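You operate a simulated robot arm through the tools that you are given. There is no shell and no other tool. Be economical: measure what you need, move in short steps, check, and stop when the job is done.

You run a simulated two-armed robot. Do the job below in one go: nothing can be reset, and whatever is moved stays where it is left.

## Task
Wipe up the spill on the workbench top with the rag and put it back.

It is judged by the outcome, as a careful person would: the job done as asked, and still so three seconds after it is handed in. It fails if anything else is knocked over, pushed out of place, dropped, spilled or broken.

## Robot
Two 6-joint arms with two-finger parallel grippers on one trunk, on a base that drives. Base frame: it is fixed to the floor where the robot stands at the start and does not move with it; the origin is under the middle of the robot, x ahead of it, y to its left, z up; the surface under the hand at the start is at about z = 0.9. Units: m, degrees, N and s.
The left shoulder is at the start at [0.06, 0.187, 1.172], the right one opposite. With the tool pointing down near the work surface each hand reaches from about 0.26 to 0.62 m from the robot's upright axis, wherever it stands, measured 20 degrees to its own side. Payload 1.57 kg a hand.
The tool frame of a hand sits at the grasp point between the pads (the TCP): z along the fingers, y along the line on which they close. The tips reach 0.03 m beyond it. The gripper opens to 0.11 m. The fingers are 0.024 m wide and 0.012 m thick; the gripper's body (0.048 by 0.112 m) begins 0.078 m behind the TCP.
Orientation is told as [roll, pitch, yaw] about the base's x, y, z axes, in that order, counted from this pose: with the fingers straight down and closing along the base's y, the tool's x points along the base's -x, its y along +y and its z along -z.

## Interface
- The arms move only by the tool move_arm. It takes "left_commands", "right_commands" or both (then of equal length, played together; a hand with none holds still); each is a list of rows, each an object (a shift or turn left out is 0, a gripper value left out holds the last) with "travel": the shift along the base's x, y, z in units of 150 mm (1.0 is 150 mm), a list of three; "rot": the turn, a rotation vector about the base's x, y, z in units of 45 degrees (1.0 is 45 degrees), a list of three; "gripper": the finger opening in m, from 0 to 0.11. In form: [{"travel": [dx, dy, dz], "rot": [wx, wy, wz], "gripper": gripper}, ...]. A call has 1 to 8 rows; each row is the pose to reach, as a shift and turn from the pose commanded when the call began. A call with a number of a shift or a turn outside -1 to 1 is refused whole. Rows are played at 5 a second. More than 0.05 m and 8.6 degrees between two rows, or a gripper value outside its range, and nothing of the call is played. A pose out of reach is approached as far as the arm can. The call stops where the force on the tool passes 40 N (or 10 N more than at its start, if that is more) or the arm is blocked; 0.2 s more then pass. Each finger travels about 0.153 m/s and halts on what it meets, pressing with about 41 N; the grip force reading is that of the motor and also rises with nothing between the fingers. The clock runs only during rows and for 0.2 s after the last one: add rows that repeat a pose to give the fingers time. It gives the time, the measured TCP pose, the force on the tool (base axes), the opening and the grip force at its end, in the units of the frame above (readings bear some noise), with the torque about the TCP (base axes, N m) and any sound that the robot's microphone picked up.
- Cameras (640 x 400 px; columns grow to the right, rows downward): "scene" is now at [0.0075, 0.0098, 1.7027]; the picture's right is [0.13, -0.99, 0.00], its down [-0.85, -0.11, -0.51] and it looks along [0.51, 0.07, -0.86] (base axes); focal length 272 px, centre (320, 200). "left" rides on the left gripper at [0.07, -0.016, -0.141] in its tool frame; the picture's right is [0.23, 0.97, 0.00], its down [-0.86, 0.20, -0.48] and it looks along [-0.47, 0.11, 0.88] (tool axes); focal length 222 px, centre (320, 200). "right" rides on the right gripper at [0.07, 0.016, -0.141] in its tool frame; the picture's right is [-0.23, 0.97, 0.00], its down [-0.86, -0.20, -0.48] and it looks along [-0.47, -0.11, 0.88] (tool axes); focal length 222 px, centre (320, 200). There is no depth. A picture from a camera that has moved, and an enlarged one, comes with that camera's place and axes in the base frame and with its lens.
- camera(camera): a new picture of that camera. No time passes.
- move_column(by): slides the trunk up (or, below 0, down) by that many m; the arms and the scene camera ride with it, the base frame stays. It gives what a move gives, with no picture.
- roll_base(legs): drives the robot by 1 to 6 legs, each [ahead, left, turn to the left] in m, m and degrees, along the robot's own axes; the way and the turn of a leg run together, so that a leg with both is an arc; at most 1.5 m and 180 degrees a leg. The arms and the cameras ride along, it lands a little off, and it stops where it bumps. It gives what a move gives.
- head_to(pan, tilt): turns the head with the scene camera to pan (to the left, within 86 degrees either way) and tilt (down, from -29 to 69), counted from straight ahead of the robot. It gives what a move gives.
- zoom(camera, box): a new picture of the part [left, top, right, bottom] of that camera's present view, enlarged. No time passes.
- finish_job(): hands the job in; it is judged then, once.

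Work in short steps. Places have to be worked out from the pictures, the camera data and where the tool is seen: move nearer, look again, correct. Check each grasp and each placing, and mend what went wrong. You have 120 turns and 100 pictures in all, those below and enlarged ones among them. Open the grippers and draw the arms clear of the work before you hand the job in, unless the task says otherwise; then end with one line.

The tools are called after "Call:" as a command line: name --argument value ..., lists and objects as JSON in quotes. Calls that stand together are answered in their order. move_arm: Moves the arms, as the interface text tells. Its arguments: {"type":"object","properties":{"left_commands":{"type":"array"},"right_commands":{"type":"array"}},"required":[]} The other tools are called the same way: move_column (by) slides the trunk up or down; roll_base (legs) drives the base; head_to (pan, tilt) turns the head that bears the scene camera; camera (camera) takes a picture; zoom (camera, box) takes an enlarged picture of a part of a camera's view; finish_job () hands the job in.

At the start:

```text
clock: 0.0
left_position: [0.3675, 0.1724, 1.1881]
left_tcp_rot: [0.0, 0.0, 0.1]
left_force: [1.3, 0.2, -0.9]
left_wrist_torque: [-0.01, -0.02, -0.04]
left_grip_width: 0.11
left_finger_force: 0.0
right_position: [0.4313, -0.1824, 1.0867]
right_tcp_rot: [0.1, 0.0, -0.1]
right_force: [-0.3, -0.3, -0.5]
right_wrist_torque: [-0.03, 0.03, -0.06]
right_grip_width: 0.1099
right_finger_force: 0.0
trunk travel left (down, up): [-0.8, 0.19]
robot x, y, heading: [-0.0006, 0.0008, -0.0]
head pan, tilt: [7.3, 59.2]
```

scene: 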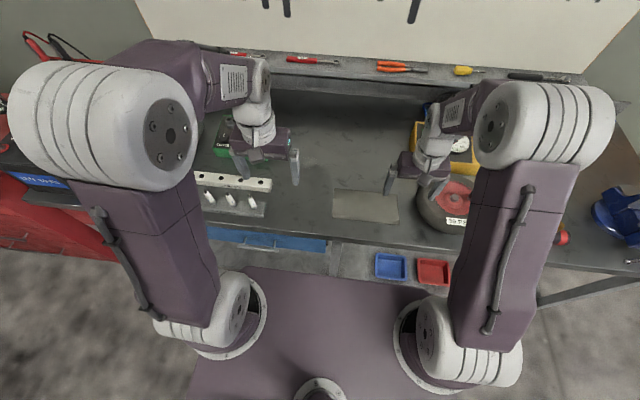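
right: 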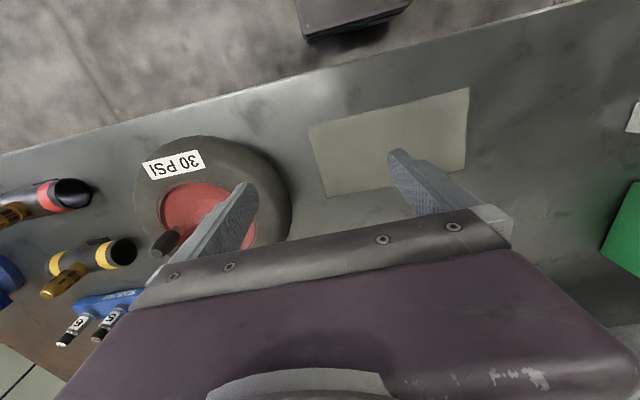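
left: 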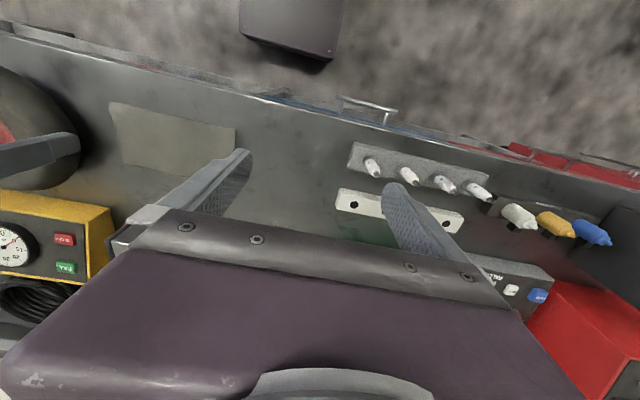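

The beige rectangle near the front edge may be the rag; the spill is not obvious yet. I zoom in to look.

Call:
zoom --camera "scene" --box '[200, 60, 520, 260]'

Call:
zoom --camera "right" --box '[250, 40, 640, 284]'

```text
2.00 times, centred on (360, 160) of scene
camera zoom: at [0.0075, 0.0098, 1.7027], right [0.13, -0.99, 0.0], down [-0.85, -0.11, -0.51], along [0.51, 0.07, -0.86], focal length 543 px, centre (240, 280)
```

zoom: 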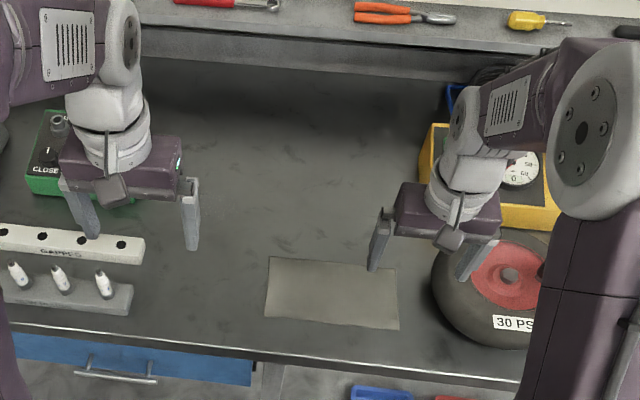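

```text
1.64 times, centred on (445, 162) of right
camera zoom: at [0.3624, -0.165, 1.2281], right [0.23, 0.97, 0.0], down [0.86, -0.2, 0.48], along [0.47, -0.11, -0.88], focal length 364 px, centre (115, 262)
```

zoom: 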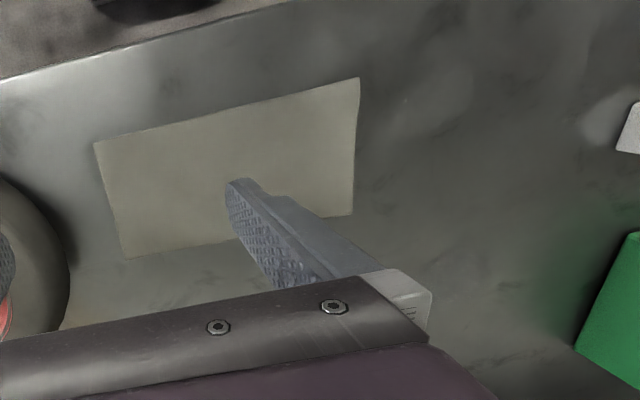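

The beige cloth lies at about (0.48, -0.08). No spill is visible yet, so I turn the head around to survey the rest of the top.

Call:
head_to --pan -45 --tilt 45

Call:
camera --camera "scene"

Call:
head_to --pan 45 --tilt 45

Call:
camera --camera "scene"

Call:
head_to --pan 0 --tilt 45

Call:
camera --camera "scene"

```text
clock: 1.2
left_position: [0.368, 0.1728, 1.1906]
left_tcp_rot: [-0.1, 0.0, 0.1]
left_force: [0.7, 0.5, -0.2]
left_wrist_torque: [0.03, -0.03, -0.01]
left_grip_width: 0.1103
left_finger_force: 0.1
right_position: [0.4305, -0.1815, 1.0869]
right_tcp_rot: [0.0, 0.0, 0.0]
right_force: [0.8, 1.7, 0.0]
right_wrist_torque: [-0.03, -0.02, 0.0]
right_grip_width: 0.1098
right_finger_force: 0.1
trunk travel left (down, up): [-0.8, 0.19]
robot x, y, heading: [-0.0008, -0.0016, -0.0]
head pan, tilt: [-45.0, 45.0]
```

```text
94 pictures are left
camera scene: at [-0.0019, -0.0562, 1.7213], right [-0.71, -0.71, 0.0], down [-0.5, 0.5, -0.71], along [0.5, -0.5, -0.71], focal length 272 px, centre (320, 200)
```

scene: 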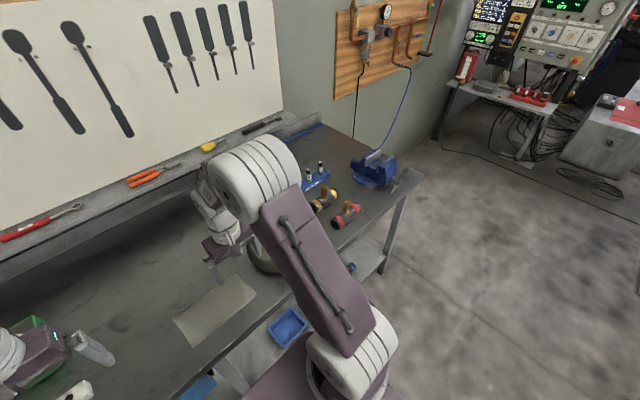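

```text
clock: 2.9
left_position: [0.367, 0.1722, 1.1892]
left_tcp_rot: [0.0, 0.0, 0.1]
left_force: [0.4, -0.1, 0.6]
left_wrist_torque: [-0.02, 0.03, 0.03]
left_grip_width: 0.1101
left_finger_force: 0.0
right_position: [0.4315, -0.1824, 1.0863]
right_tcp_rot: [0.1, 0.1, 0.0]
right_force: [-0.5, -0.1, -0.2]
right_wrist_torque: [-0.02, -0.05, 0.03]
right_grip_width: 0.1102
right_finger_force: 0.0
trunk travel left (down, up): [-0.8, 0.19]
robot x, y, heading: [0.0015, 0.0005, -0.1]
head pan, tilt: [45.0, 45.0]
```

```text
93 pictures are left
camera scene: at [-0.0019, 0.0586, 1.7213], right [0.71, -0.71, 0.0], down [-0.5, -0.5, -0.71], along [0.5, 0.5, -0.71], focal length 272 px, centre (320, 200)
```

scene: 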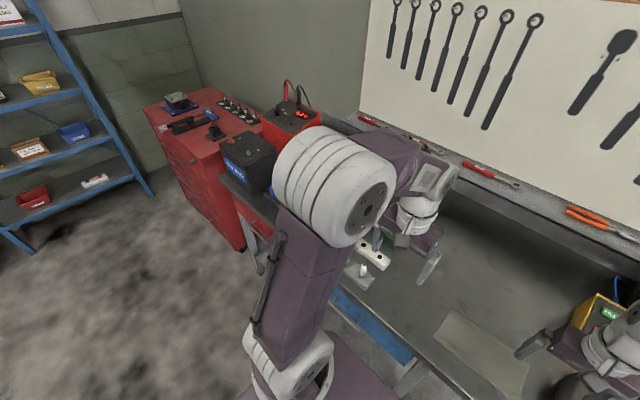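

```text
clock: 4.0
left_position: [0.3678, 0.1723, 1.1891]
left_tcp_rot: [0.0, 0.1, 0.0]
left_force: [-0.1, 0.7, -0.3]
left_wrist_torque: [0.0, 0.02, 0.03]
left_grip_width: 0.1099
left_finger_force: 0.2
right_position: [0.4315, -0.1822, 1.0863]
right_tcp_rot: [0.0, 0.0, 0.0]
right_force: [0.6, 0.2, 0.4]
right_wrist_torque: [0.0, -0.01, 0.0]
right_grip_width: 0.1099
right_finger_force: 0.1
trunk travel left (down, up): [-0.8, 0.19]
robot x, y, heading: [0.0003, 0.0007, 0.2]
head pan, tilt: [0.0, 45.0]
```

```text
92 pictures are left
camera scene: at [0.0218, 0.0013, 1.7213], right [0.0, -1.0, 0.0], down [-0.71, 0.0, -0.71], along [0.71, 0.0, -0.71], focal length 272 px, centre (320, 200)
```

scene: 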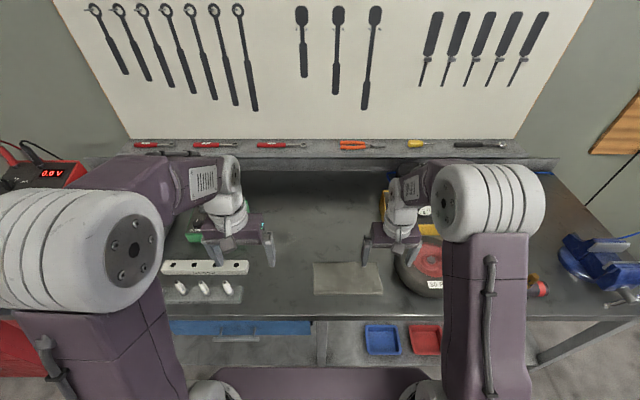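

There seems to be a darker patch around (0.62, 0.14) near the left gripper. I zoom there, and at the left part.

Call:
zoom --camera "scene" --box '[230, 180, 400, 290]'

Call:
zoom --camera "left" --box '[60, 60, 480, 322]'

```text
3.64 times, centred on (315, 235) of scene
camera zoom: at [0.0218, 0.0013, 1.7213], right [0.0, -1.0, 0.0], down [-0.71, 0.0, -0.71], along [0.71, 0.0, -0.71], focal length 988 px, centre (338, 73)
```

zoom: 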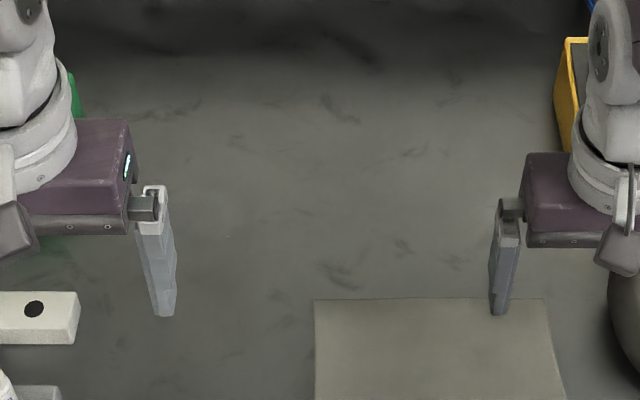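

```text
1.52 times, centred on (270, 191) of left
camera zoom: at [0.298, 0.1563, 1.3324], right [-0.23, 0.97, 0.0], down [0.86, 0.2, 0.48], along [0.47, 0.11, -0.88], focal length 338 px, centre (396, 214)
```

zoom: 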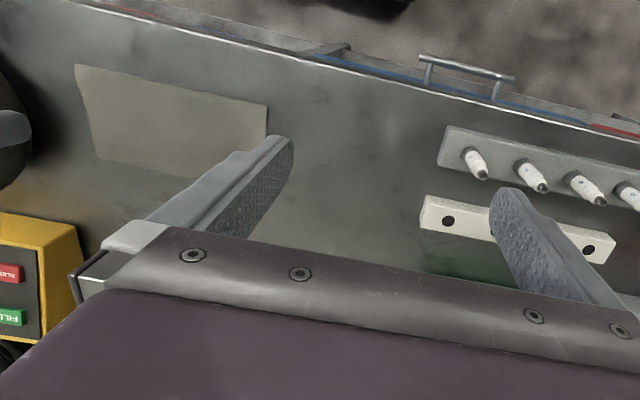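

I return to the -45 view and zoom in on the patch I noticed there.

Call:
head_to --pan -45 --tilt 55

Call:
zoom --camera "scene" --box '[0, 100, 320, 300]'

```text
clock: 5.1
left_position: [0.3675, 0.173, 1.1899]
left_tcp_rot: [0.0, 0.0, 0.1]
left_force: [0.1, -0.5, 0.2]
left_wrist_torque: [-0.01, 0.0, 0.01]
left_grip_width: 0.1099
left_finger_force: 0.1
right_position: [0.4314, -0.1828, 1.0866]
right_tcp_rot: [0.0, 0.1, -0.1]
right_force: [0.3, -0.3, 0.0]
right_wrist_torque: [0.05, 0.01, -0.03]
right_grip_width: 0.11
right_finger_force: 0.1
trunk travel left (down, up): [-0.8, 0.19]
robot x, y, heading: [-0.0013, -0.0027, 0.1]
head pan, tilt: [-45.0, 55.0]
```

```text
2.00 times, centred on (160, 200) of scene
camera zoom: at [-0.0084, -0.0497, 1.7079], right [-0.71, -0.71, 0.0], down [-0.58, 0.58, -0.57], along [0.41, -0.41, -0.82], focal length 543 px, centre (640, 200)
```

zoom: 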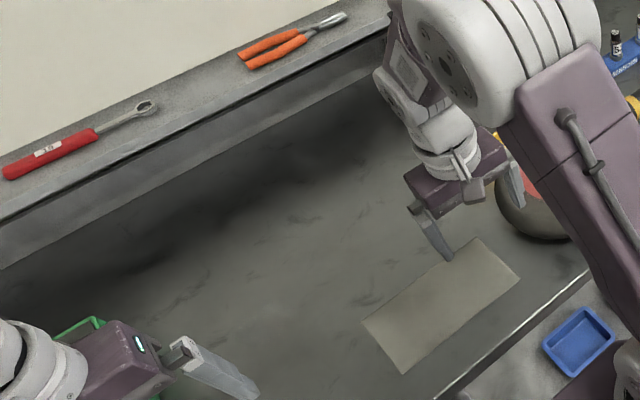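

The patch may be a glossy puddle only visible at certain angles; I repeat the first view zoomed.

Call:
head_to --pan -45 --tilt 45

Call:
zoom --camera "scene" --box '[0, 200, 320, 400]'

```text
clock: 5.8
left_position: [0.3682, 0.1726, 1.1902]
left_tcp_rot: [-0.1, 0.0, -0.1]
left_force: [0.3, 0.5, -0.4]
left_wrist_torque: [0.0, 0.02, 0.03]
left_grip_width: 0.1103
left_finger_force: 0.1
right_position: [0.4318, -0.1825, 1.0873]
right_tcp_rot: [0.0, 0.0, 0.0]
right_force: [0.0, 1.1, 0.2]
right_wrist_torque: [0.0, -0.01, 0.02]
right_grip_width: 0.1098
right_finger_force: 0.1
trunk travel left (down, up): [-0.8, 0.19]
robot x, y, heading: [0.002, 0.0012, 0.2]
head pan, tilt: [-45.0, 45.0]
```

```text
2.00 times, centred on (160, 300) of scene
camera zoom: at [-0.002, -0.0563, 1.7212], right [-0.71, -0.71, 0.0], down [-0.5, 0.5, -0.71], along [0.5, -0.5, -0.71], focal length 543 px, centre (640, 0)
```

zoom: 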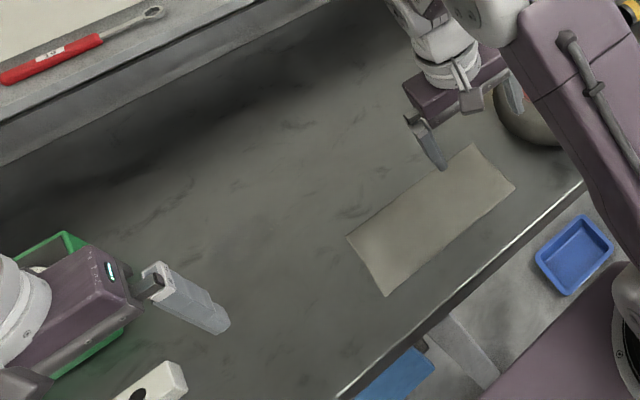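

Nothing distinct there. I raise and draw both hands outward to uncover the bench.

Call:
move_arm --left_commands '[{"travel": [0, 0, 0.3]}, {"travel": [-0.1, 0.2, 0.5]}, {"travel": [-0.2, 0.4, 0.7]}, {"travel": [-0.3, 0.6, 0.8]}, {"travel": [-0.4, 0.8, 0.8]}, {"travel": [-0.4, 1.0, 0.8]}]' --right_commands '[{"travel": [0, 0, 0.3]}, {"travel": [0, 0, 0.6]}, {"travel": [0, -0.1, 0.85]}, {"travel": [-0.2, -0.3, 1.0]}, {"travel": [-0.4, -0.5, 1.0]}, {"travel": [-0.5, -0.7, 1.0]}]'

Call:
head_to --pan 0 --tilt 50

Call:
camera --camera "scene"

Call:
camera --camera "left"

Call:
camera --camera "right"

```text
clock: 7.2
left_position: [0.3082, 0.3224, 1.31]
left_tcp_rot: [0.0, 0.1, 0.0]
left_force: [0.0, 0.0, 0.7]
left_wrist_torque: [0.02, -0.01, -0.01]
left_grip_width: 0.11
left_finger_force: 0.1
right_position: [0.3564, -0.2908, 1.2363]
right_tcp_rot: [-0.1, -0.1, 0.0]
right_force: [0.4, 0.0, -1.0]
right_wrist_torque: [-0.01, 0.04, 0.01]
right_grip_width: 0.1098
right_finger_force: 0.1
trunk travel left (down, up): [-0.8, 0.19]
robot x, y, heading: [0.0014, 0.0018, -0.1]
head pan, tilt: [-45.0, 45.0]
```

```text
clock: 8.3
left_position: [0.3073, 0.3204, 1.311]
left_tcp_rot: [0.0, 0.0, 0.0]
left_force: [-0.4, 0.1, -0.2]
left_wrist_torque: [0.01, 0.01, -0.01]
left_grip_width: 0.1098
left_finger_force: 0.1
right_position: [0.3566, -0.2898, 1.2389]
right_tcp_rot: [0.0, 0.0, -0.1]
right_force: [-0.1, -0.7, -0.7]
right_wrist_torque: [0.0, 0.03, 0.02]
right_grip_width: 0.1102
right_finger_force: 0.0
trunk travel left (down, up): [-0.8, 0.19]
robot x, y, heading: [0.0019, -0.0019, 0.1]
head pan, tilt: [0.0, 50.0]
```

```text
87 pictures are left
camera scene: at [0.0174, 0.0012, 1.7144], right [0.0, -1.0, 0.0], down [-0.77, 0.0, -0.64], along [0.64, 0.0, -0.77], focal length 272 px, centre (320, 200)
```

scene: 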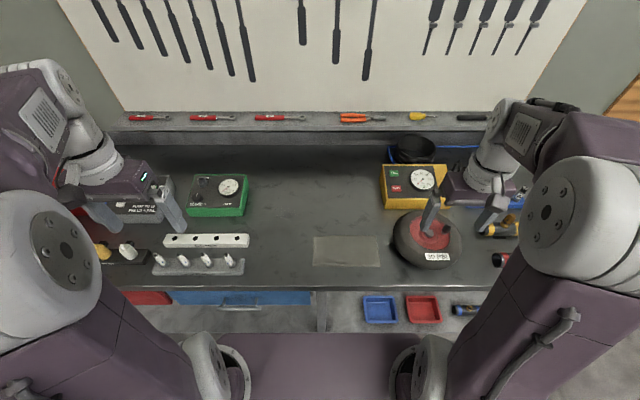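

```text
86 pictures are left
camera left: at [0.2375, 0.3049, 1.453], right [-0.23, 0.97, 0.0], down [0.86, 0.2, 0.48], along [0.47, 0.11, -0.88], focal length 222 px, centre (320, 200)
```

left: 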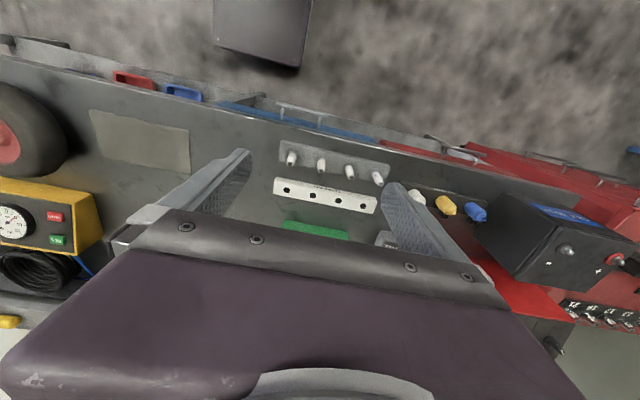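

```text
85 pictures are left
camera right: at [0.288, -0.2728, 1.379], right [0.23, 0.97, 0.0], down [0.86, -0.2, 0.48], along [0.47, -0.11, -0.88], focal length 222 px, centre (320, 200)
```

right: 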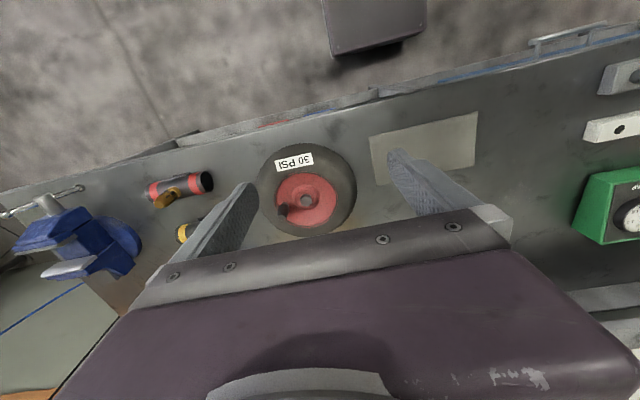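

Much clearer view. I zoom into the sections of the top for a subtle wet patch.

Call:
zoom --camera "scene" --box '[220, 140, 400, 290]'

Call:
zoom --camera "scene" --box '[370, 130, 560, 290]'

Call:
zoom --camera "scene" --box '[80, 140, 270, 290]'

```text
2.67 times, centred on (310, 215) of scene
camera zoom: at [0.0174, 0.0012, 1.7144], right [0.0, -1.0, 0.0], down [-0.77, 0.0, -0.64], along [0.64, 0.0, -0.77], focal length 724 px, centre (347, 160)
```

zoom: 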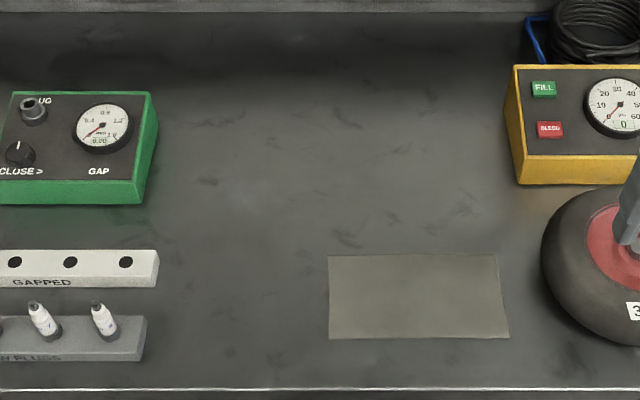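

```text
2.50 times, centred on (465, 210) of scene
camera zoom: at [0.0174, 0.0012, 1.7144], right [0.0, -1.0, 0.0], down [-0.77, 0.0, -0.64], along [0.64, 0.0, -0.77], focal length 679 px, centre (-42, 175)
```

zoom: 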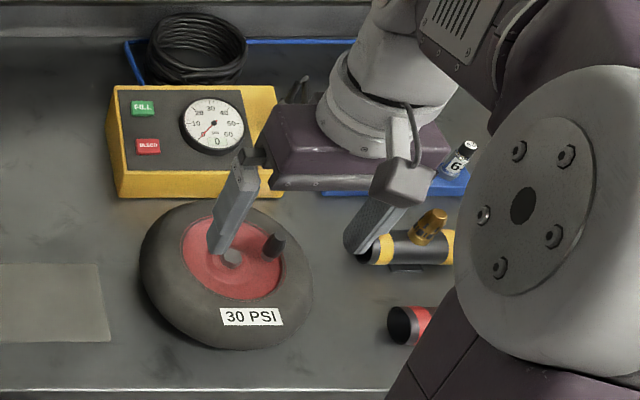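

```text
2.67 times, centred on (175, 215) of scene
camera zoom: at [0.0174, 0.0012, 1.7144], right [0.0, -1.0, 0.0], down [-0.77, 0.0, -0.64], along [0.64, 0.0, -0.77], focal length 724 px, centre (707, 160)
```

zoom: 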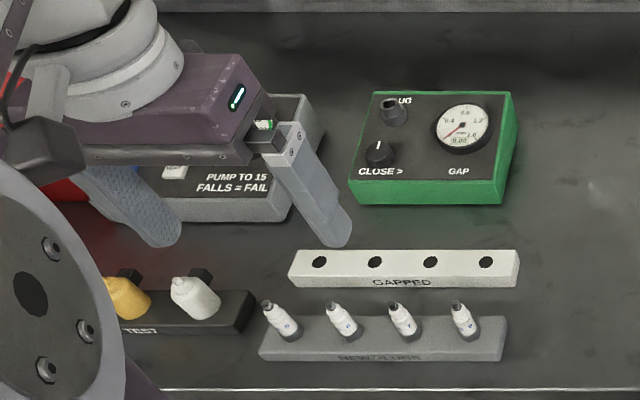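

No certain spill yet. I check the right end and the left end of the bench too.

Call:
head_to --pan -50 --tilt 35

Call:
camera --camera "scene"

Call:
head_to --pan 50 --tilt 35

Call:
camera --camera "scene"

```text
clock: 9.5
left_position: [0.3065, 0.3203, 1.3115]
left_tcp_rot: [0.0, 0.0, 0.0]
left_force: [-0.5, 0.1, 0.3]
left_wrist_torque: [0.0, 0.0, 0.01]
left_grip_width: 0.11
left_finger_force: 0.1
right_position: [0.3577, -0.2907, 1.2374]
right_tcp_rot: [0.0, 0.0, 0.1]
right_force: [-0.9, 0.1, -0.3]
right_wrist_torque: [0.0, 0.01, 0.04]
right_grip_width: 0.1102
right_finger_force: 0.1
trunk travel left (down, up): [-0.8, 0.19]
robot x, y, heading: [0.0063, -0.0005, -0.1]
head pan, tilt: [-50.0, 35.0]
```

```text
81 pictures are left
camera scene: at [-0.0029, -0.0662, 1.7361], right [-0.77, -0.64, 0.0], down [-0.37, 0.44, -0.82], along [0.53, -0.63, -0.57], focal length 272 px, centre (320, 200)
```

scene: 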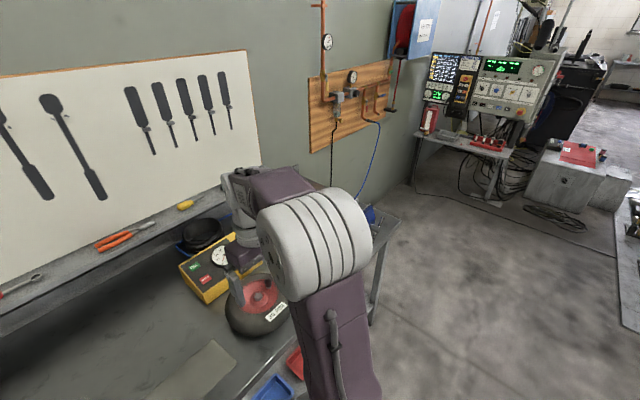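

```text
clock: 11.3
left_position: [0.3079, 0.3209, 1.3095]
left_tcp_rot: [-0.1, -0.1, 0.0]
left_force: [-0.9, 0.1, 0.4]
left_wrist_torque: [0.02, 0.0, -0.03]
left_grip_width: 0.1103
left_finger_force: 0.1
right_position: [0.3564, -0.2898, 1.2387]
right_tcp_rot: [0.0, 0.0, 0.1]
right_force: [-0.2, 0.0, -0.3]
right_wrist_torque: [-0.01, -0.02, -0.06]
right_grip_width: 0.11
right_finger_force: 0.1
trunk travel left (down, up): [-0.8, 0.19]
robot x, y, heading: [-0.0003, 0.0006, 0.1]
head pan, tilt: [50.0, 35.0]
```

```text
80 pictures are left
camera scene: at [-0.0029, 0.0686, 1.7361], right [0.77, -0.64, 0.0], down [-0.37, -0.44, -0.82], along [0.53, 0.63, -0.57], focal length 272 px, centre (320, 200)
```

scene: 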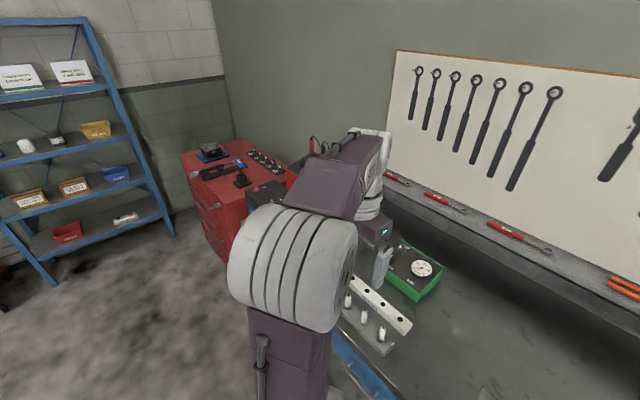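

The last view shows a bright mark near the bottom centre. I tilt down for that area.

Call:
head_to --pan 35 --tilt 50

Call:
zoom --camera "scene" --box '[320, 150, 640, 350]'

Call:
head_to --pan -30 --tilt 60

Call:
zoom --camera "scene" --box '[50, 50, 370, 250]'

```text
clock: 12.1
left_position: [0.3068, 0.3214, 1.3099]
left_tcp_rot: [0.0, 0.0, 0.0]
left_force: [-0.4, 0.3, 0.0]
left_wrist_torque: [-0.03, 0.02, 0.02]
left_grip_width: 0.1098
left_finger_force: 0.1
right_position: [0.3567, -0.2898, 1.2365]
right_tcp_rot: [-0.1, 0.0, 0.1]
right_force: [0.3, -0.2, 0.1]
right_wrist_torque: [-0.01, -0.02, -0.01]
right_grip_width: 0.1098
right_finger_force: 0.0
trunk travel left (down, up): [-0.8, 0.19]
robot x, y, heading: [-0.0019, -0.0019, 0.0]
head pan, tilt: [35.0, 50.0]
```

```text
2.00 times, centred on (480, 250) of scene
camera zoom: at [0.0035, 0.0454, 1.7144], right [0.57, -0.82, 0.0], down [-0.63, -0.44, -0.64], along [0.53, 0.37, -0.77], focal length 543 px, centre (0, 100)
```

zoom: 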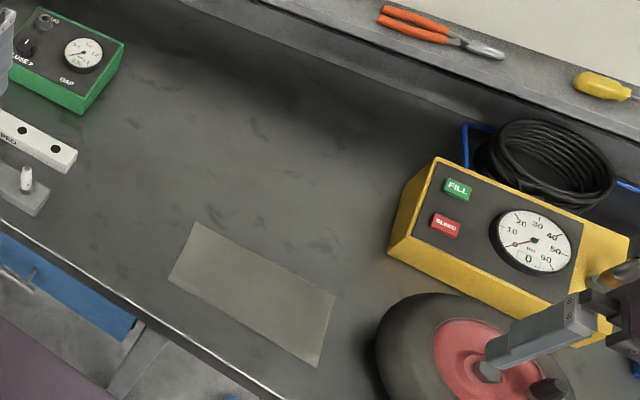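

```text
clock: 13.4
left_position: [0.3081, 0.321, 1.3106]
left_tcp_rot: [0.0, -0.1, 0.0]
left_force: [-0.6, 0.2, -0.5]
left_wrist_torque: [0.03, -0.02, -0.02]
left_grip_width: 0.1101
left_finger_force: 0.1
right_position: [0.3579, -0.2905, 1.2367]
right_tcp_rot: [-0.1, 0.0, 0.0]
right_force: [-0.7, 0.5, -0.5]
right_wrist_torque: [-0.01, -0.02, -0.03]
right_grip_width: 0.1096
right_finger_force: 0.0
trunk travel left (down, up): [-0.8, 0.19]
robot x, y, heading: [0.0003, -0.0017, 0.2]
head pan, tilt: [-30.0, 60.0]
```

```text
2.00 times, centred on (210, 150) of scene
camera zoom: at [-0.0018, -0.032, 1.7018], right [-0.5, -0.87, 0.0], down [-0.75, 0.43, -0.5], along [0.43, -0.25, -0.87], focal length 543 px, centre (540, 300)
```

zoom: 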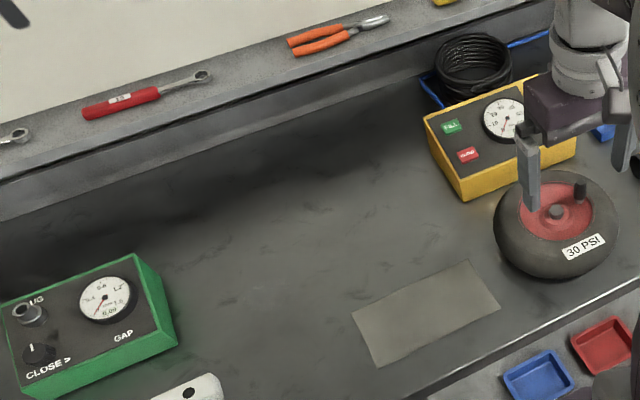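

The central top looks clear, so I check the right and left ends through the wrist cameras.

Call:
zoom --camera "right" --box '[0, 60, 320, 260]'

Call:
zoom --camera "left" --box '[320, 80, 640, 280]'

Call:
zoom --camera "right" --box '[340, 20, 640, 220]'

Call:
zoom --camera "left" --box '[0, 40, 260, 240]'

```text
2.00 times, centred on (160, 160) of right
camera zoom: at [0.2881, -0.2728, 1.379], right [0.23, 0.97, 0.0], down [0.86, -0.2, 0.48], along [0.47, -0.11, -0.88], focal length 444 px, centre (640, 280)
```

zoom: 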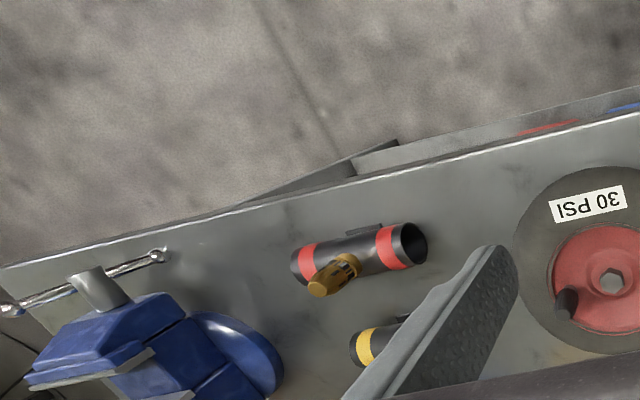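

```text
2.00 times, centred on (480, 180) of left
camera zoom: at [0.2376, 0.305, 1.453], right [-0.23, 0.97, 0.0], down [0.86, 0.2, 0.48], along [0.47, 0.11, -0.88], focal length 444 px, centre (0, 240)
```

zoom: 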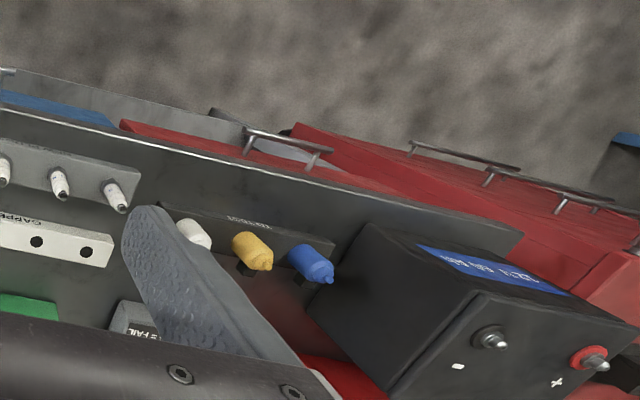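

```text
2.00 times, centred on (490, 120) of right
camera zoom: at [0.2881, -0.2728, 1.379], right [0.23, 0.97, 0.0], down [0.86, -0.2, 0.48], along [0.47, -0.11, -0.88], focal length 444 px, centre (-20, 360)
```

zoom: 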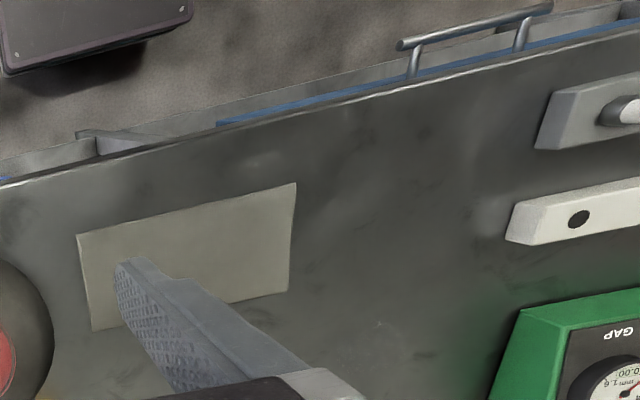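

```text
2.00 times, centred on (130, 140) of left
camera zoom: at [0.2376, 0.305, 1.453], right [-0.23, 0.97, 0.0], down [0.86, 0.2, 0.48], along [0.47, 0.11, -0.88], focal length 444 px, centre (700, 320)
```

zoom: 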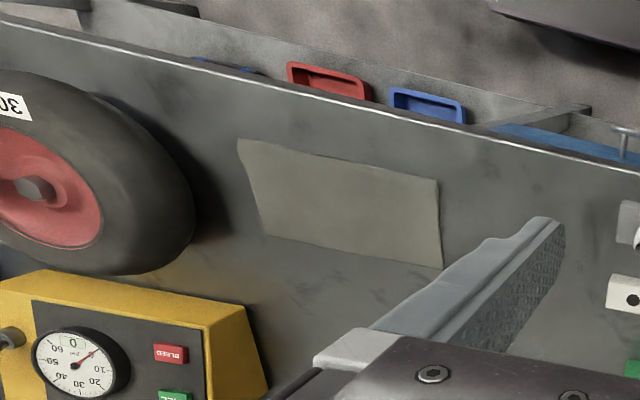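

No spill found yet; I back off 0.5 m for an unobstructed overview of the whole bench.

Call:
roll_base --legs '[[-0.5, 0, 0]]'

Call:
head_to --pan 0 --tilt 35

Call:
camera --camera "scene"

Call:
zoom --camera "scene" --box '[200, 120, 440, 270]'

```text
clock: 16.3
left_position: [-0.1771, 0.3205, 1.3099]
left_tcp_rot: [0.0, 0.2, -0.7]
left_force: [-0.3, 1.0, 0.5]
left_wrist_torque: [0.04, 0.01, -0.01]
left_grip_width: 0.1102
left_finger_force: 0.1
right_position: [-0.1372, -0.2932, 1.2365]
right_tcp_rot: [0.0, 0.1, -0.8]
right_force: [0.7, -0.4, -0.1]
right_wrist_torque: [-0.05, 0.0, 0.02]
right_grip_width: 0.1101
right_finger_force: 0.1
trunk travel left (down, up): [-0.8, 0.19]
robot x, y, heading: [-0.491, 0.0057, -0.8]
head pan, tilt: [-30.0, 60.0]
```

```text
clock: 17.3
left_position: [-0.1789, 0.3211, 1.3107]
left_tcp_rot: [0.0, 0.1, -0.8]
left_force: [-0.8, 0.1, -0.6]
left_wrist_torque: [0.01, 0.0, -0.01]
left_grip_width: 0.1101
left_finger_force: 0.0
right_position: [-0.1384, -0.2915, 1.2366]
right_tcp_rot: [-0.1, -0.1, -0.9]
right_force: [0.4, -0.6, -0.1]
right_wrist_torque: [0.0, -0.03, 0.01]
right_grip_width: 0.1098
right_finger_force: 0.0
trunk travel left (down, up): [-0.8, 0.19]
robot x, y, heading: [-0.4926, 0.0045, -0.9]
head pan, tilt: [0.0, 35.0]
```

```text
73 pictures are left
camera scene: at [-0.4625, 0.0041, 1.736], right [-0.01, -1.0, 0.0], down [-0.57, 0.01, -0.82], along [0.82, -0.01, -0.57], focal length 272 px, centre (320, 200)
```

scene: 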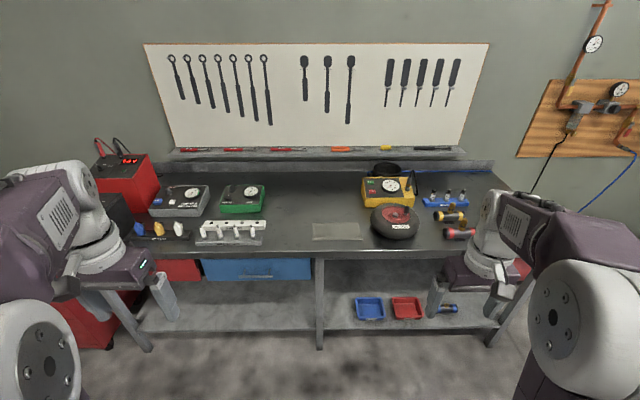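

```text
2.67 times, centred on (320, 195) of scene
camera zoom: at [-0.4625, 0.0041, 1.736], right [-0.01, -1.0, 0.0], down [-0.57, 0.01, -0.82], along [0.82, -0.01, -0.57], focal length 724 px, centre (320, 213)
```

zoom: 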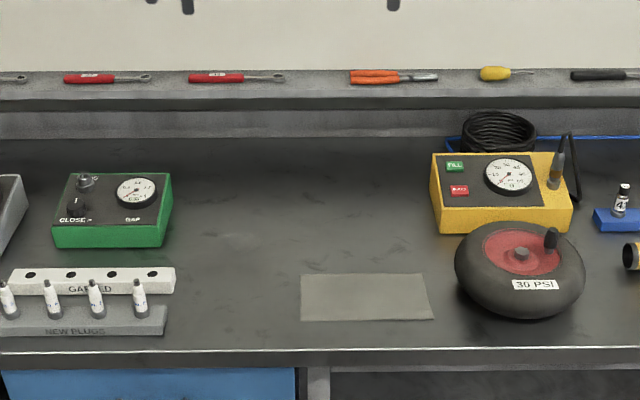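

A faint shiny patch shows near (0.65, 0.14), matching the earlier dark patch. I zoom in there.

Call:
zoom --camera "scene" --box '[255, 180, 335, 230]'

Call:
zoom --camera "scene" --box '[370, 170, 530, 270]'

Call:
zoom --camera "scene" --box '[90, 140, 290, 265]'

```text
8.00 times, centred on (295, 205) of scene
camera zoom: at [-0.4625, 0.0041, 1.736], right [-0.01, -1.0, 0.0], down [-0.57, 0.01, -0.82], along [0.82, -0.01, -0.57], focal length 2173 px, centre (520, 160)
```

zoom: 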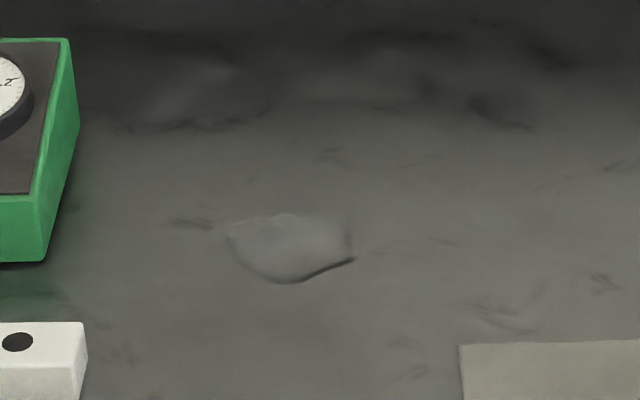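

```text
4.00 times, centred on (450, 220) of scene
camera zoom: at [-0.4625, 0.0041, 1.736], right [-0.01, -1.0, 0.0], down [-0.57, 0.01, -0.82], along [0.82, -0.01, -0.57], focal length 1086 px, centre (-200, 120)
```

zoom: 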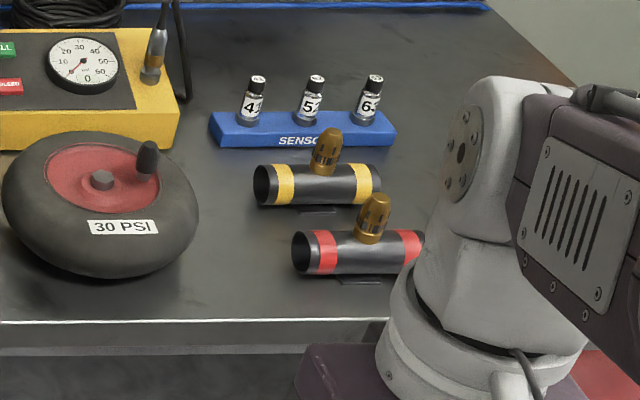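

```text
3.20 times, centred on (190, 202) of scene
camera zoom: at [-0.4625, 0.0041, 1.736], right [-0.01, -1.0, 0.0], down [-0.57, 0.01, -0.82], along [0.82, -0.01, -0.57], focal length 869 px, centre (736, 192)
```

zoom: 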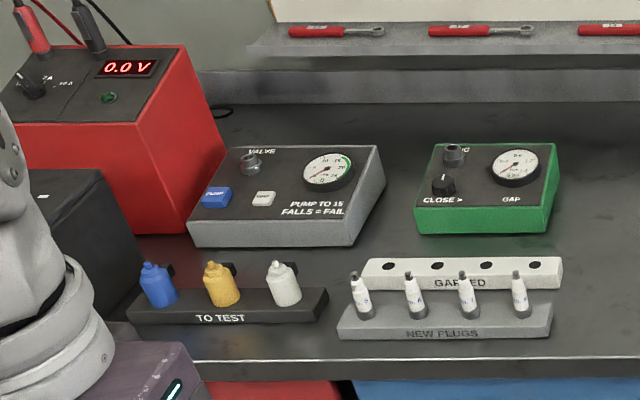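

Found it: a clear puddle, about 8 cm across, near (0.635, 0.13), and the rag at x 0.42–0.54, y -0.20–0.02. I check the rest of the open top for other puddles and view the rag closely.

Call:
zoom --camera "scene" --box '[300, 190, 390, 246]'

Call:
zoom --camera "scene" --box '[260, 205, 340, 255]'

Call:
roll_base --legs '[[0.51, -0.067, 0.9]]'

```text
7.11 times, centred on (345, 218) of scene
camera zoom: at [-0.4625, 0.0041, 1.736], right [-0.01, -1.0, 0.0], down [-0.57, 0.01, -0.82], along [0.82, -0.01, -0.57], focal length 1932 px, centre (142, 72)
```

zoom: 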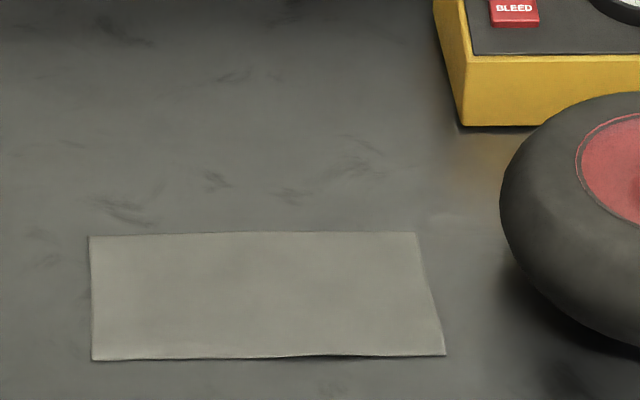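

```text
8.00 times, centred on (300, 230) of scene
camera zoom: at [-0.4625, 0.0041, 1.736], right [-0.01, -1.0, 0.0], down [-0.57, 0.01, -0.82], along [0.82, -0.01, -0.57], focal length 2173 px, centre (480, -40)
```

zoom: 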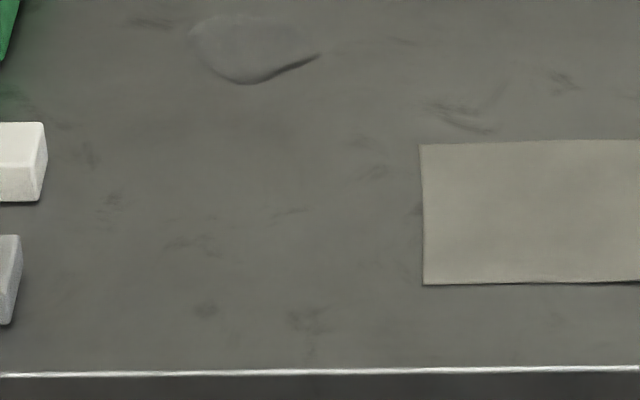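

```text
clock: 20.3
left_position: [0.3338, 0.2541, 1.31]
left_tcp_rot: [0.0, 0.0, -0.3]
left_force: [0.7, -0.2, 0.4]
left_wrist_torque: [-0.01, -0.01, 0.02]
left_grip_width: 0.1098
left_finger_force: 0.0
right_position: [0.379, -0.3598, 1.237]
right_tcp_rot: [0.0, -0.1, -0.3]
right_force: [0.2, 0.1, 0.2]
right_wrist_torque: [-0.02, -0.02, -0.02]
right_grip_width: 0.11
right_finger_force: 0.0
trunk travel left (down, up): [-0.8, 0.19]
robot x, y, heading: [0.0232, -0.0683, -0.1]
head pan, tilt: [0.0, 35.0]
```

The robot stands at (0.023, -0.068). I bring the left hand over the rag's middle, high, and half-close the gripper.

Call:
move_arm --left_commands '[{"travel": [0.15, -0.25, 0], "gripper": 0.06}, {"travel": [0.3, -0.5, -0.1]}, {"travel": [0.45, -0.75, -0.2]}, {"travel": [0.6, -1.0, -0.3]}]'

Call:
move_arm --left_commands '[{"travel": [0.1, -0.25, -0.1]}, {"travel": [0.2, -0.5, -0.2]}, {"travel": [0.3, -0.75, -0.35]}, {"travel": [0.37, -1.0, -0.5]}, {"travel": [0.37, -1.0, -0.75]}, {"travel": [0.37, -1.0, -1.0]}]'

Call:
head_to --pan 0 --tilt 58

Call:
camera --camera "scene"

Call:
camera --camera "left"

```text
clock: 21.3
left_position: [0.4298, 0.1015, 1.269]
left_tcp_rot: [0.1, 0.1, -0.3]
left_force: [0.4, -0.3, -0.2]
left_wrist_torque: [0.01, 0.05, 0.0]
left_grip_width: 0.06
left_finger_force: 0.0
right_position: [0.3822, -0.3603, 1.2365]
right_tcp_rot: [0.1, 0.1, -0.3]
right_force: [0.7, -0.4, 0.4]
right_wrist_torque: [0.02, 0.02, 0.01]
right_grip_width: 0.1102
right_finger_force: 0.1
trunk travel left (down, up): [-0.8, 0.19]
robot x, y, heading: [0.0233, -0.0636, -0.4]
head pan, tilt: [0.0, 35.0]
```

```text
clock: 22.7
left_position: [0.4819, -0.0473, 1.1144]
left_tcp_rot: [0.0, 0.0, -0.3]
left_force: [-0.3, 0.4, -0.4]
left_wrist_torque: [0.0, 0.05, 0.02]
left_grip_width: 0.06
left_finger_force: 0.1
right_position: [0.3805, -0.3578, 1.2382]
right_tcp_rot: [0.0, 0.0, -0.3]
right_force: [1.0, -0.2, 0.0]
right_wrist_torque: [-0.01, 0.03, -0.01]
right_grip_width: 0.1099
right_finger_force: 0.2
trunk travel left (down, up): [-0.8, 0.19]
robot x, y, heading: [0.0273, -0.0642, -0.3]
head pan, tilt: [0.0, 35.0]
```

```text
clock: 23.6
left_position: [0.4802, -0.048, 1.1159]
left_tcp_rot: [0.0, 0.0, -0.3]
left_force: [-0.5, 0.7, 0.2]
left_wrist_torque: [0.0, -0.01, -0.02]
left_grip_width: 0.0601
left_finger_force: 0.1
right_position: [0.3797, -0.3588, 1.2374]
right_tcp_rot: [-0.1, -0.1, -0.3]
right_force: [0.8, 0.4, 0.5]
right_wrist_torque: [0.02, 0.01, 0.0]
right_grip_width: 0.11
right_finger_force: 0.1
trunk travel left (down, up): [-0.8, 0.19]
robot x, y, heading: [0.0249, -0.0681, -0.3]
head pan, tilt: [0.0, 58.0]
```

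```text
66 pictures are left
camera scene: at [0.0343, -0.0655, 1.7042], right [-0.01, -1.0, 0.0], down [-0.85, 0.01, -0.53], along [0.53, 0.0, -0.85], focal length 272 px, centre (320, 200)
```

scene: 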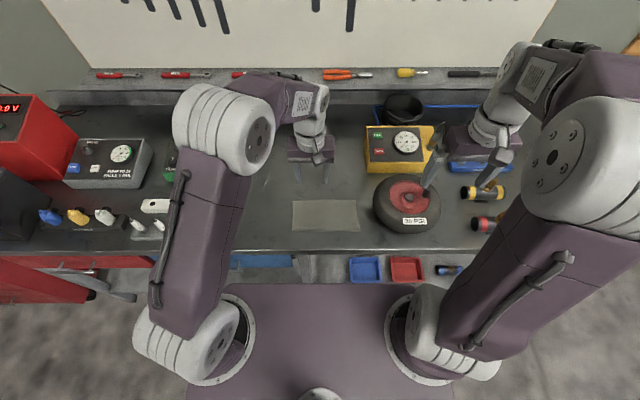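

```text
65 pictures are left
camera left: at [0.4107, -0.0635, 1.2577], right [-0.22, 0.98, 0.0], down [0.86, 0.19, 0.48], along [0.47, 0.11, -0.88], focal length 222 px, centre (320, 200)
```

left: 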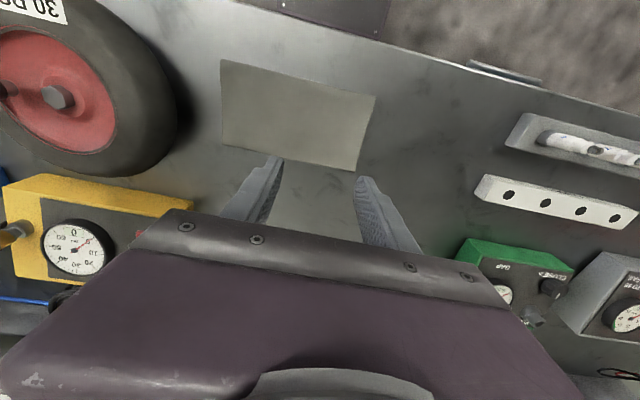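

Both cameras agree: the rag spans x 0.417–0.536, y -0.20–0.025, centre (0.477, -0.086). I move above the centre and descend to just above.

Call:
move_arm --left_commands '[{"travel": [-0.02, -0.25, 0]}, {"travel": [-0.02, -0.25, -0.3]}, {"travel": [-0.02, -0.25, -0.6]}, {"travel": [-0.02, -0.25, -0.9]}]'

Call:
move_arm --left_commands '[{"travel": [0, 0, -0.1]}, {"travel": [0, 0, -0.2]}, {"travel": [0, 0, -0.27], "gripper": 0.05}]'

Call:
camera --camera "left"

```text
clock: 24.6
left_position: [0.4791, -0.0858, 0.9777]
left_tcp_rot: [0.0, 0.0, -0.3]
left_force: [-0.3, 0.1, -0.9]
left_wrist_torque: [-0.02, 0.02, 0.02]
left_grip_width: 0.06
left_finger_force: 0.0
right_position: [0.3806, -0.36, 1.2362]
right_tcp_rot: [0.1, -0.1, -0.3]
right_force: [0.3, -0.3, -0.3]
right_wrist_torque: [0.03, -0.02, 0.03]
right_grip_width: 0.1098
right_finger_force: 0.0
trunk travel left (down, up): [-0.8, 0.19]
robot x, y, heading: [0.0302, -0.0666, -0.3]
head pan, tilt: [0.0, 58.0]
```

```text
clock: 25.4
left_position: [0.4783, -0.0852, 0.9382]
left_tcp_rot: [-0.1, -0.1, -0.2]
left_force: [-0.6, -0.7, -0.5]
left_wrist_torque: [0.02, -0.02, -0.01]
left_grip_width: 0.0499
left_finger_force: 0.0
right_position: [0.3802, -0.3591, 1.2373]
right_tcp_rot: [-0.1, 0.1, -0.3]
right_force: [-0.4, 0.5, 0.4]
right_wrist_torque: [-0.02, -0.03, -0.02]
right_grip_width: 0.11
right_finger_force: 0.0
trunk travel left (down, up): [-0.8, 0.19]
robot x, y, heading: [0.0267, -0.0672, -0.3]
head pan, tilt: [0.0, 58.0]
```

```text
64 pictures are left
camera left: at [0.4077, -0.1016, 1.0811], right [-0.22, 0.98, 0.0], down [0.86, 0.19, 0.48], along [0.47, 0.11, -0.88], focal length 222 px, centre (320, 200)
```

left: 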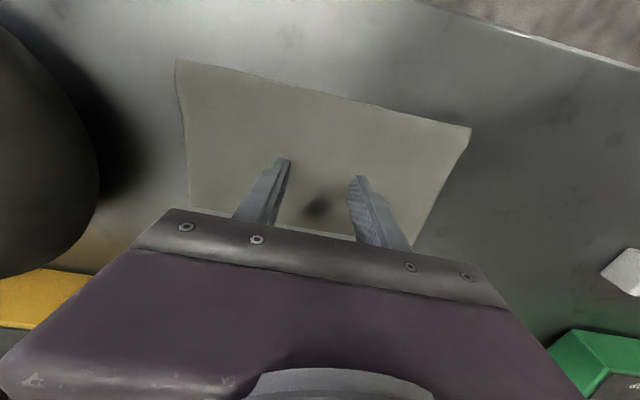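

The tips are over the rag's middle. I lower in 2 mm steps until I feel contact.

Call:
move_arm --left_commands '[{"travel": [0, 0, -0.013]}, {"travel": [0, 0, -0.027]}, {"travel": [0, 0, -0.04]}, {"travel": [0, 0, -0.053]}]'

```text
clock: 26.4
left_position: [0.4769, -0.0849, 0.9325]
left_tcp_rot: [0.0, -0.1, -0.2]
left_force: [0.5, 0.3, 3.0]
left_wrist_torque: [0.02, 0.02, -0.01]
left_grip_width: 0.0501
left_finger_force: 0.0
right_position: [0.3793, -0.3593, 1.2368]
right_tcp_rot: [0.0, 0.1, -0.3]
right_force: [-0.2, -0.2, -0.3]
right_wrist_torque: [-0.01, 0.0, -0.04]
right_grip_width: 0.1101
right_finger_force: 0.0
trunk travel left (down, up): [-0.8, 0.19]
robot x, y, heading: [0.0216, -0.0648, -0.4]
head pan, tilt: [0.0, 58.0]
```

Light contact at 3 N. I press about 3 mm further and close to bunch a fold.

Call:
move_arm --left_commands '[{"travel": [0, 0, -0.015]}, {"travel": [0, 0, -0.015], "gripper": 0.03}, {"travel": [0, 0, -0.015], "gripper": 0.01}, {"travel": [0, 0, -0.015], "gripper": 0}, {"travel": [0, 0, -0.015], "gripper": 0}, {"travel": [0, 0, -0.015], "gripper": 0}]'

Call:
camera --camera "left"

```text
clock: 27.8
left_position: [0.4752, -0.0842, 0.9325]
left_tcp_rot: [-0.2, -0.3, -0.3]
left_force: [3.2, -2.6, 30.2]
left_wrist_torque: [-0.01, -0.05, 0.02]
left_grip_width: 0.0035
left_finger_force: 24.8
right_position: [0.3771, -0.3606, 1.2377]
right_tcp_rot: [0.0, -0.2, -0.3]
right_force: [-0.1, 0.0, 0.1]
right_wrist_torque: [0.05, -0.01, -0.01]
right_grip_width: 0.11
right_finger_force: 0.0
trunk travel left (down, up): [-0.8, 0.19]
robot x, y, heading: [0.0257, -0.0637, -0.6]
head pan, tilt: [0.0, 58.0]
```

```text
63 pictures are left
camera left: at [0.4054, -0.1012, 1.074], right [-0.22, 0.98, 0.0], down [0.85, 0.19, 0.48], along [0.47, 0.1, -0.88], focal length 222 px, centre (320, 200)
```

left: 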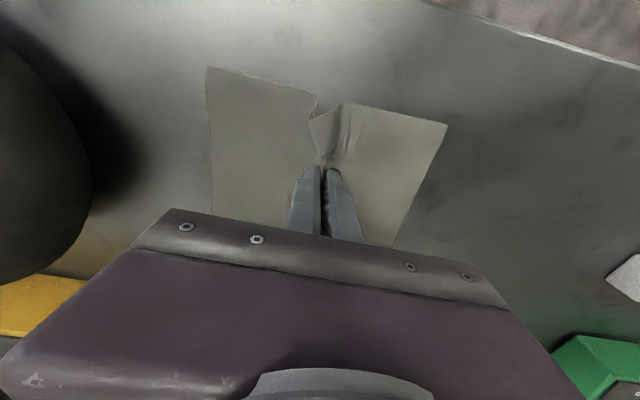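

A fold is pinched (3.5 mm wide, 25 N). I lift to check the hold.

Call:
move_arm --left_commands '[{"travel": [0, 0, 0.1]}, {"travel": [0, 0, 0.2]}, {"travel": [0, 0, 0.35]}]'

Call:
camera --camera "left"

Call:
zoom --camera "scene" --box '[220, 120, 420, 245]'

```text
clock: 28.6
left_position: [0.4768, -0.0865, 0.9821]
left_tcp_rot: [0.0, 0.1, -0.4]
left_force: [-0.2, 0.8, -0.6]
left_wrist_torque: [0.01, -0.01, 0.01]
left_grip_width: 0.0034
left_finger_force: 24.6
right_position: [0.3797, -0.3582, 1.238]
right_tcp_rot: [0.0, 0.0, -0.3]
right_force: [0.3, 0.6, -0.6]
right_wrist_torque: [-0.02, -0.02, 0.02]
right_grip_width: 0.11
right_finger_force: 0.0
trunk travel left (down, up): [-0.8, 0.19]
robot x, y, heading: [0.0235, -0.0667, -0.0]
head pan, tilt: [0.0, 58.0]
```

```text
62 pictures are left
camera left: at [0.4055, -0.1015, 1.1247], right [-0.22, 0.98, 0.0], down [0.86, 0.19, 0.48], along [0.47, 0.11, -0.88], focal length 222 px, centre (320, 200)
```

left: 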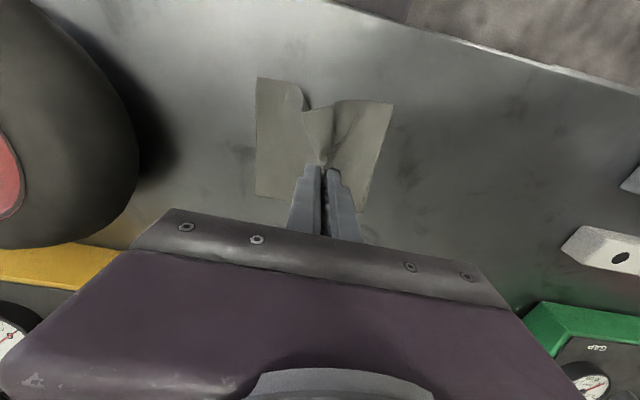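

```text
3.20 times, centred on (320, 182) of scene
camera zoom: at [0.034, -0.0653, 1.7041], right [-0.01, -1.0, 0.0], down [-0.85, 0.01, -0.53], along [0.53, 0.0, -0.85], focal length 869 px, centre (320, 256)
```

zoom: 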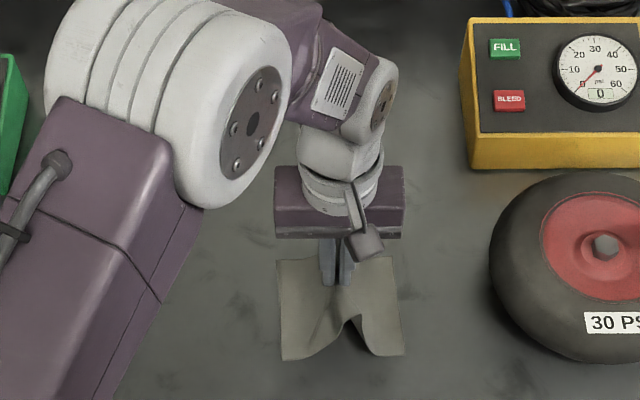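

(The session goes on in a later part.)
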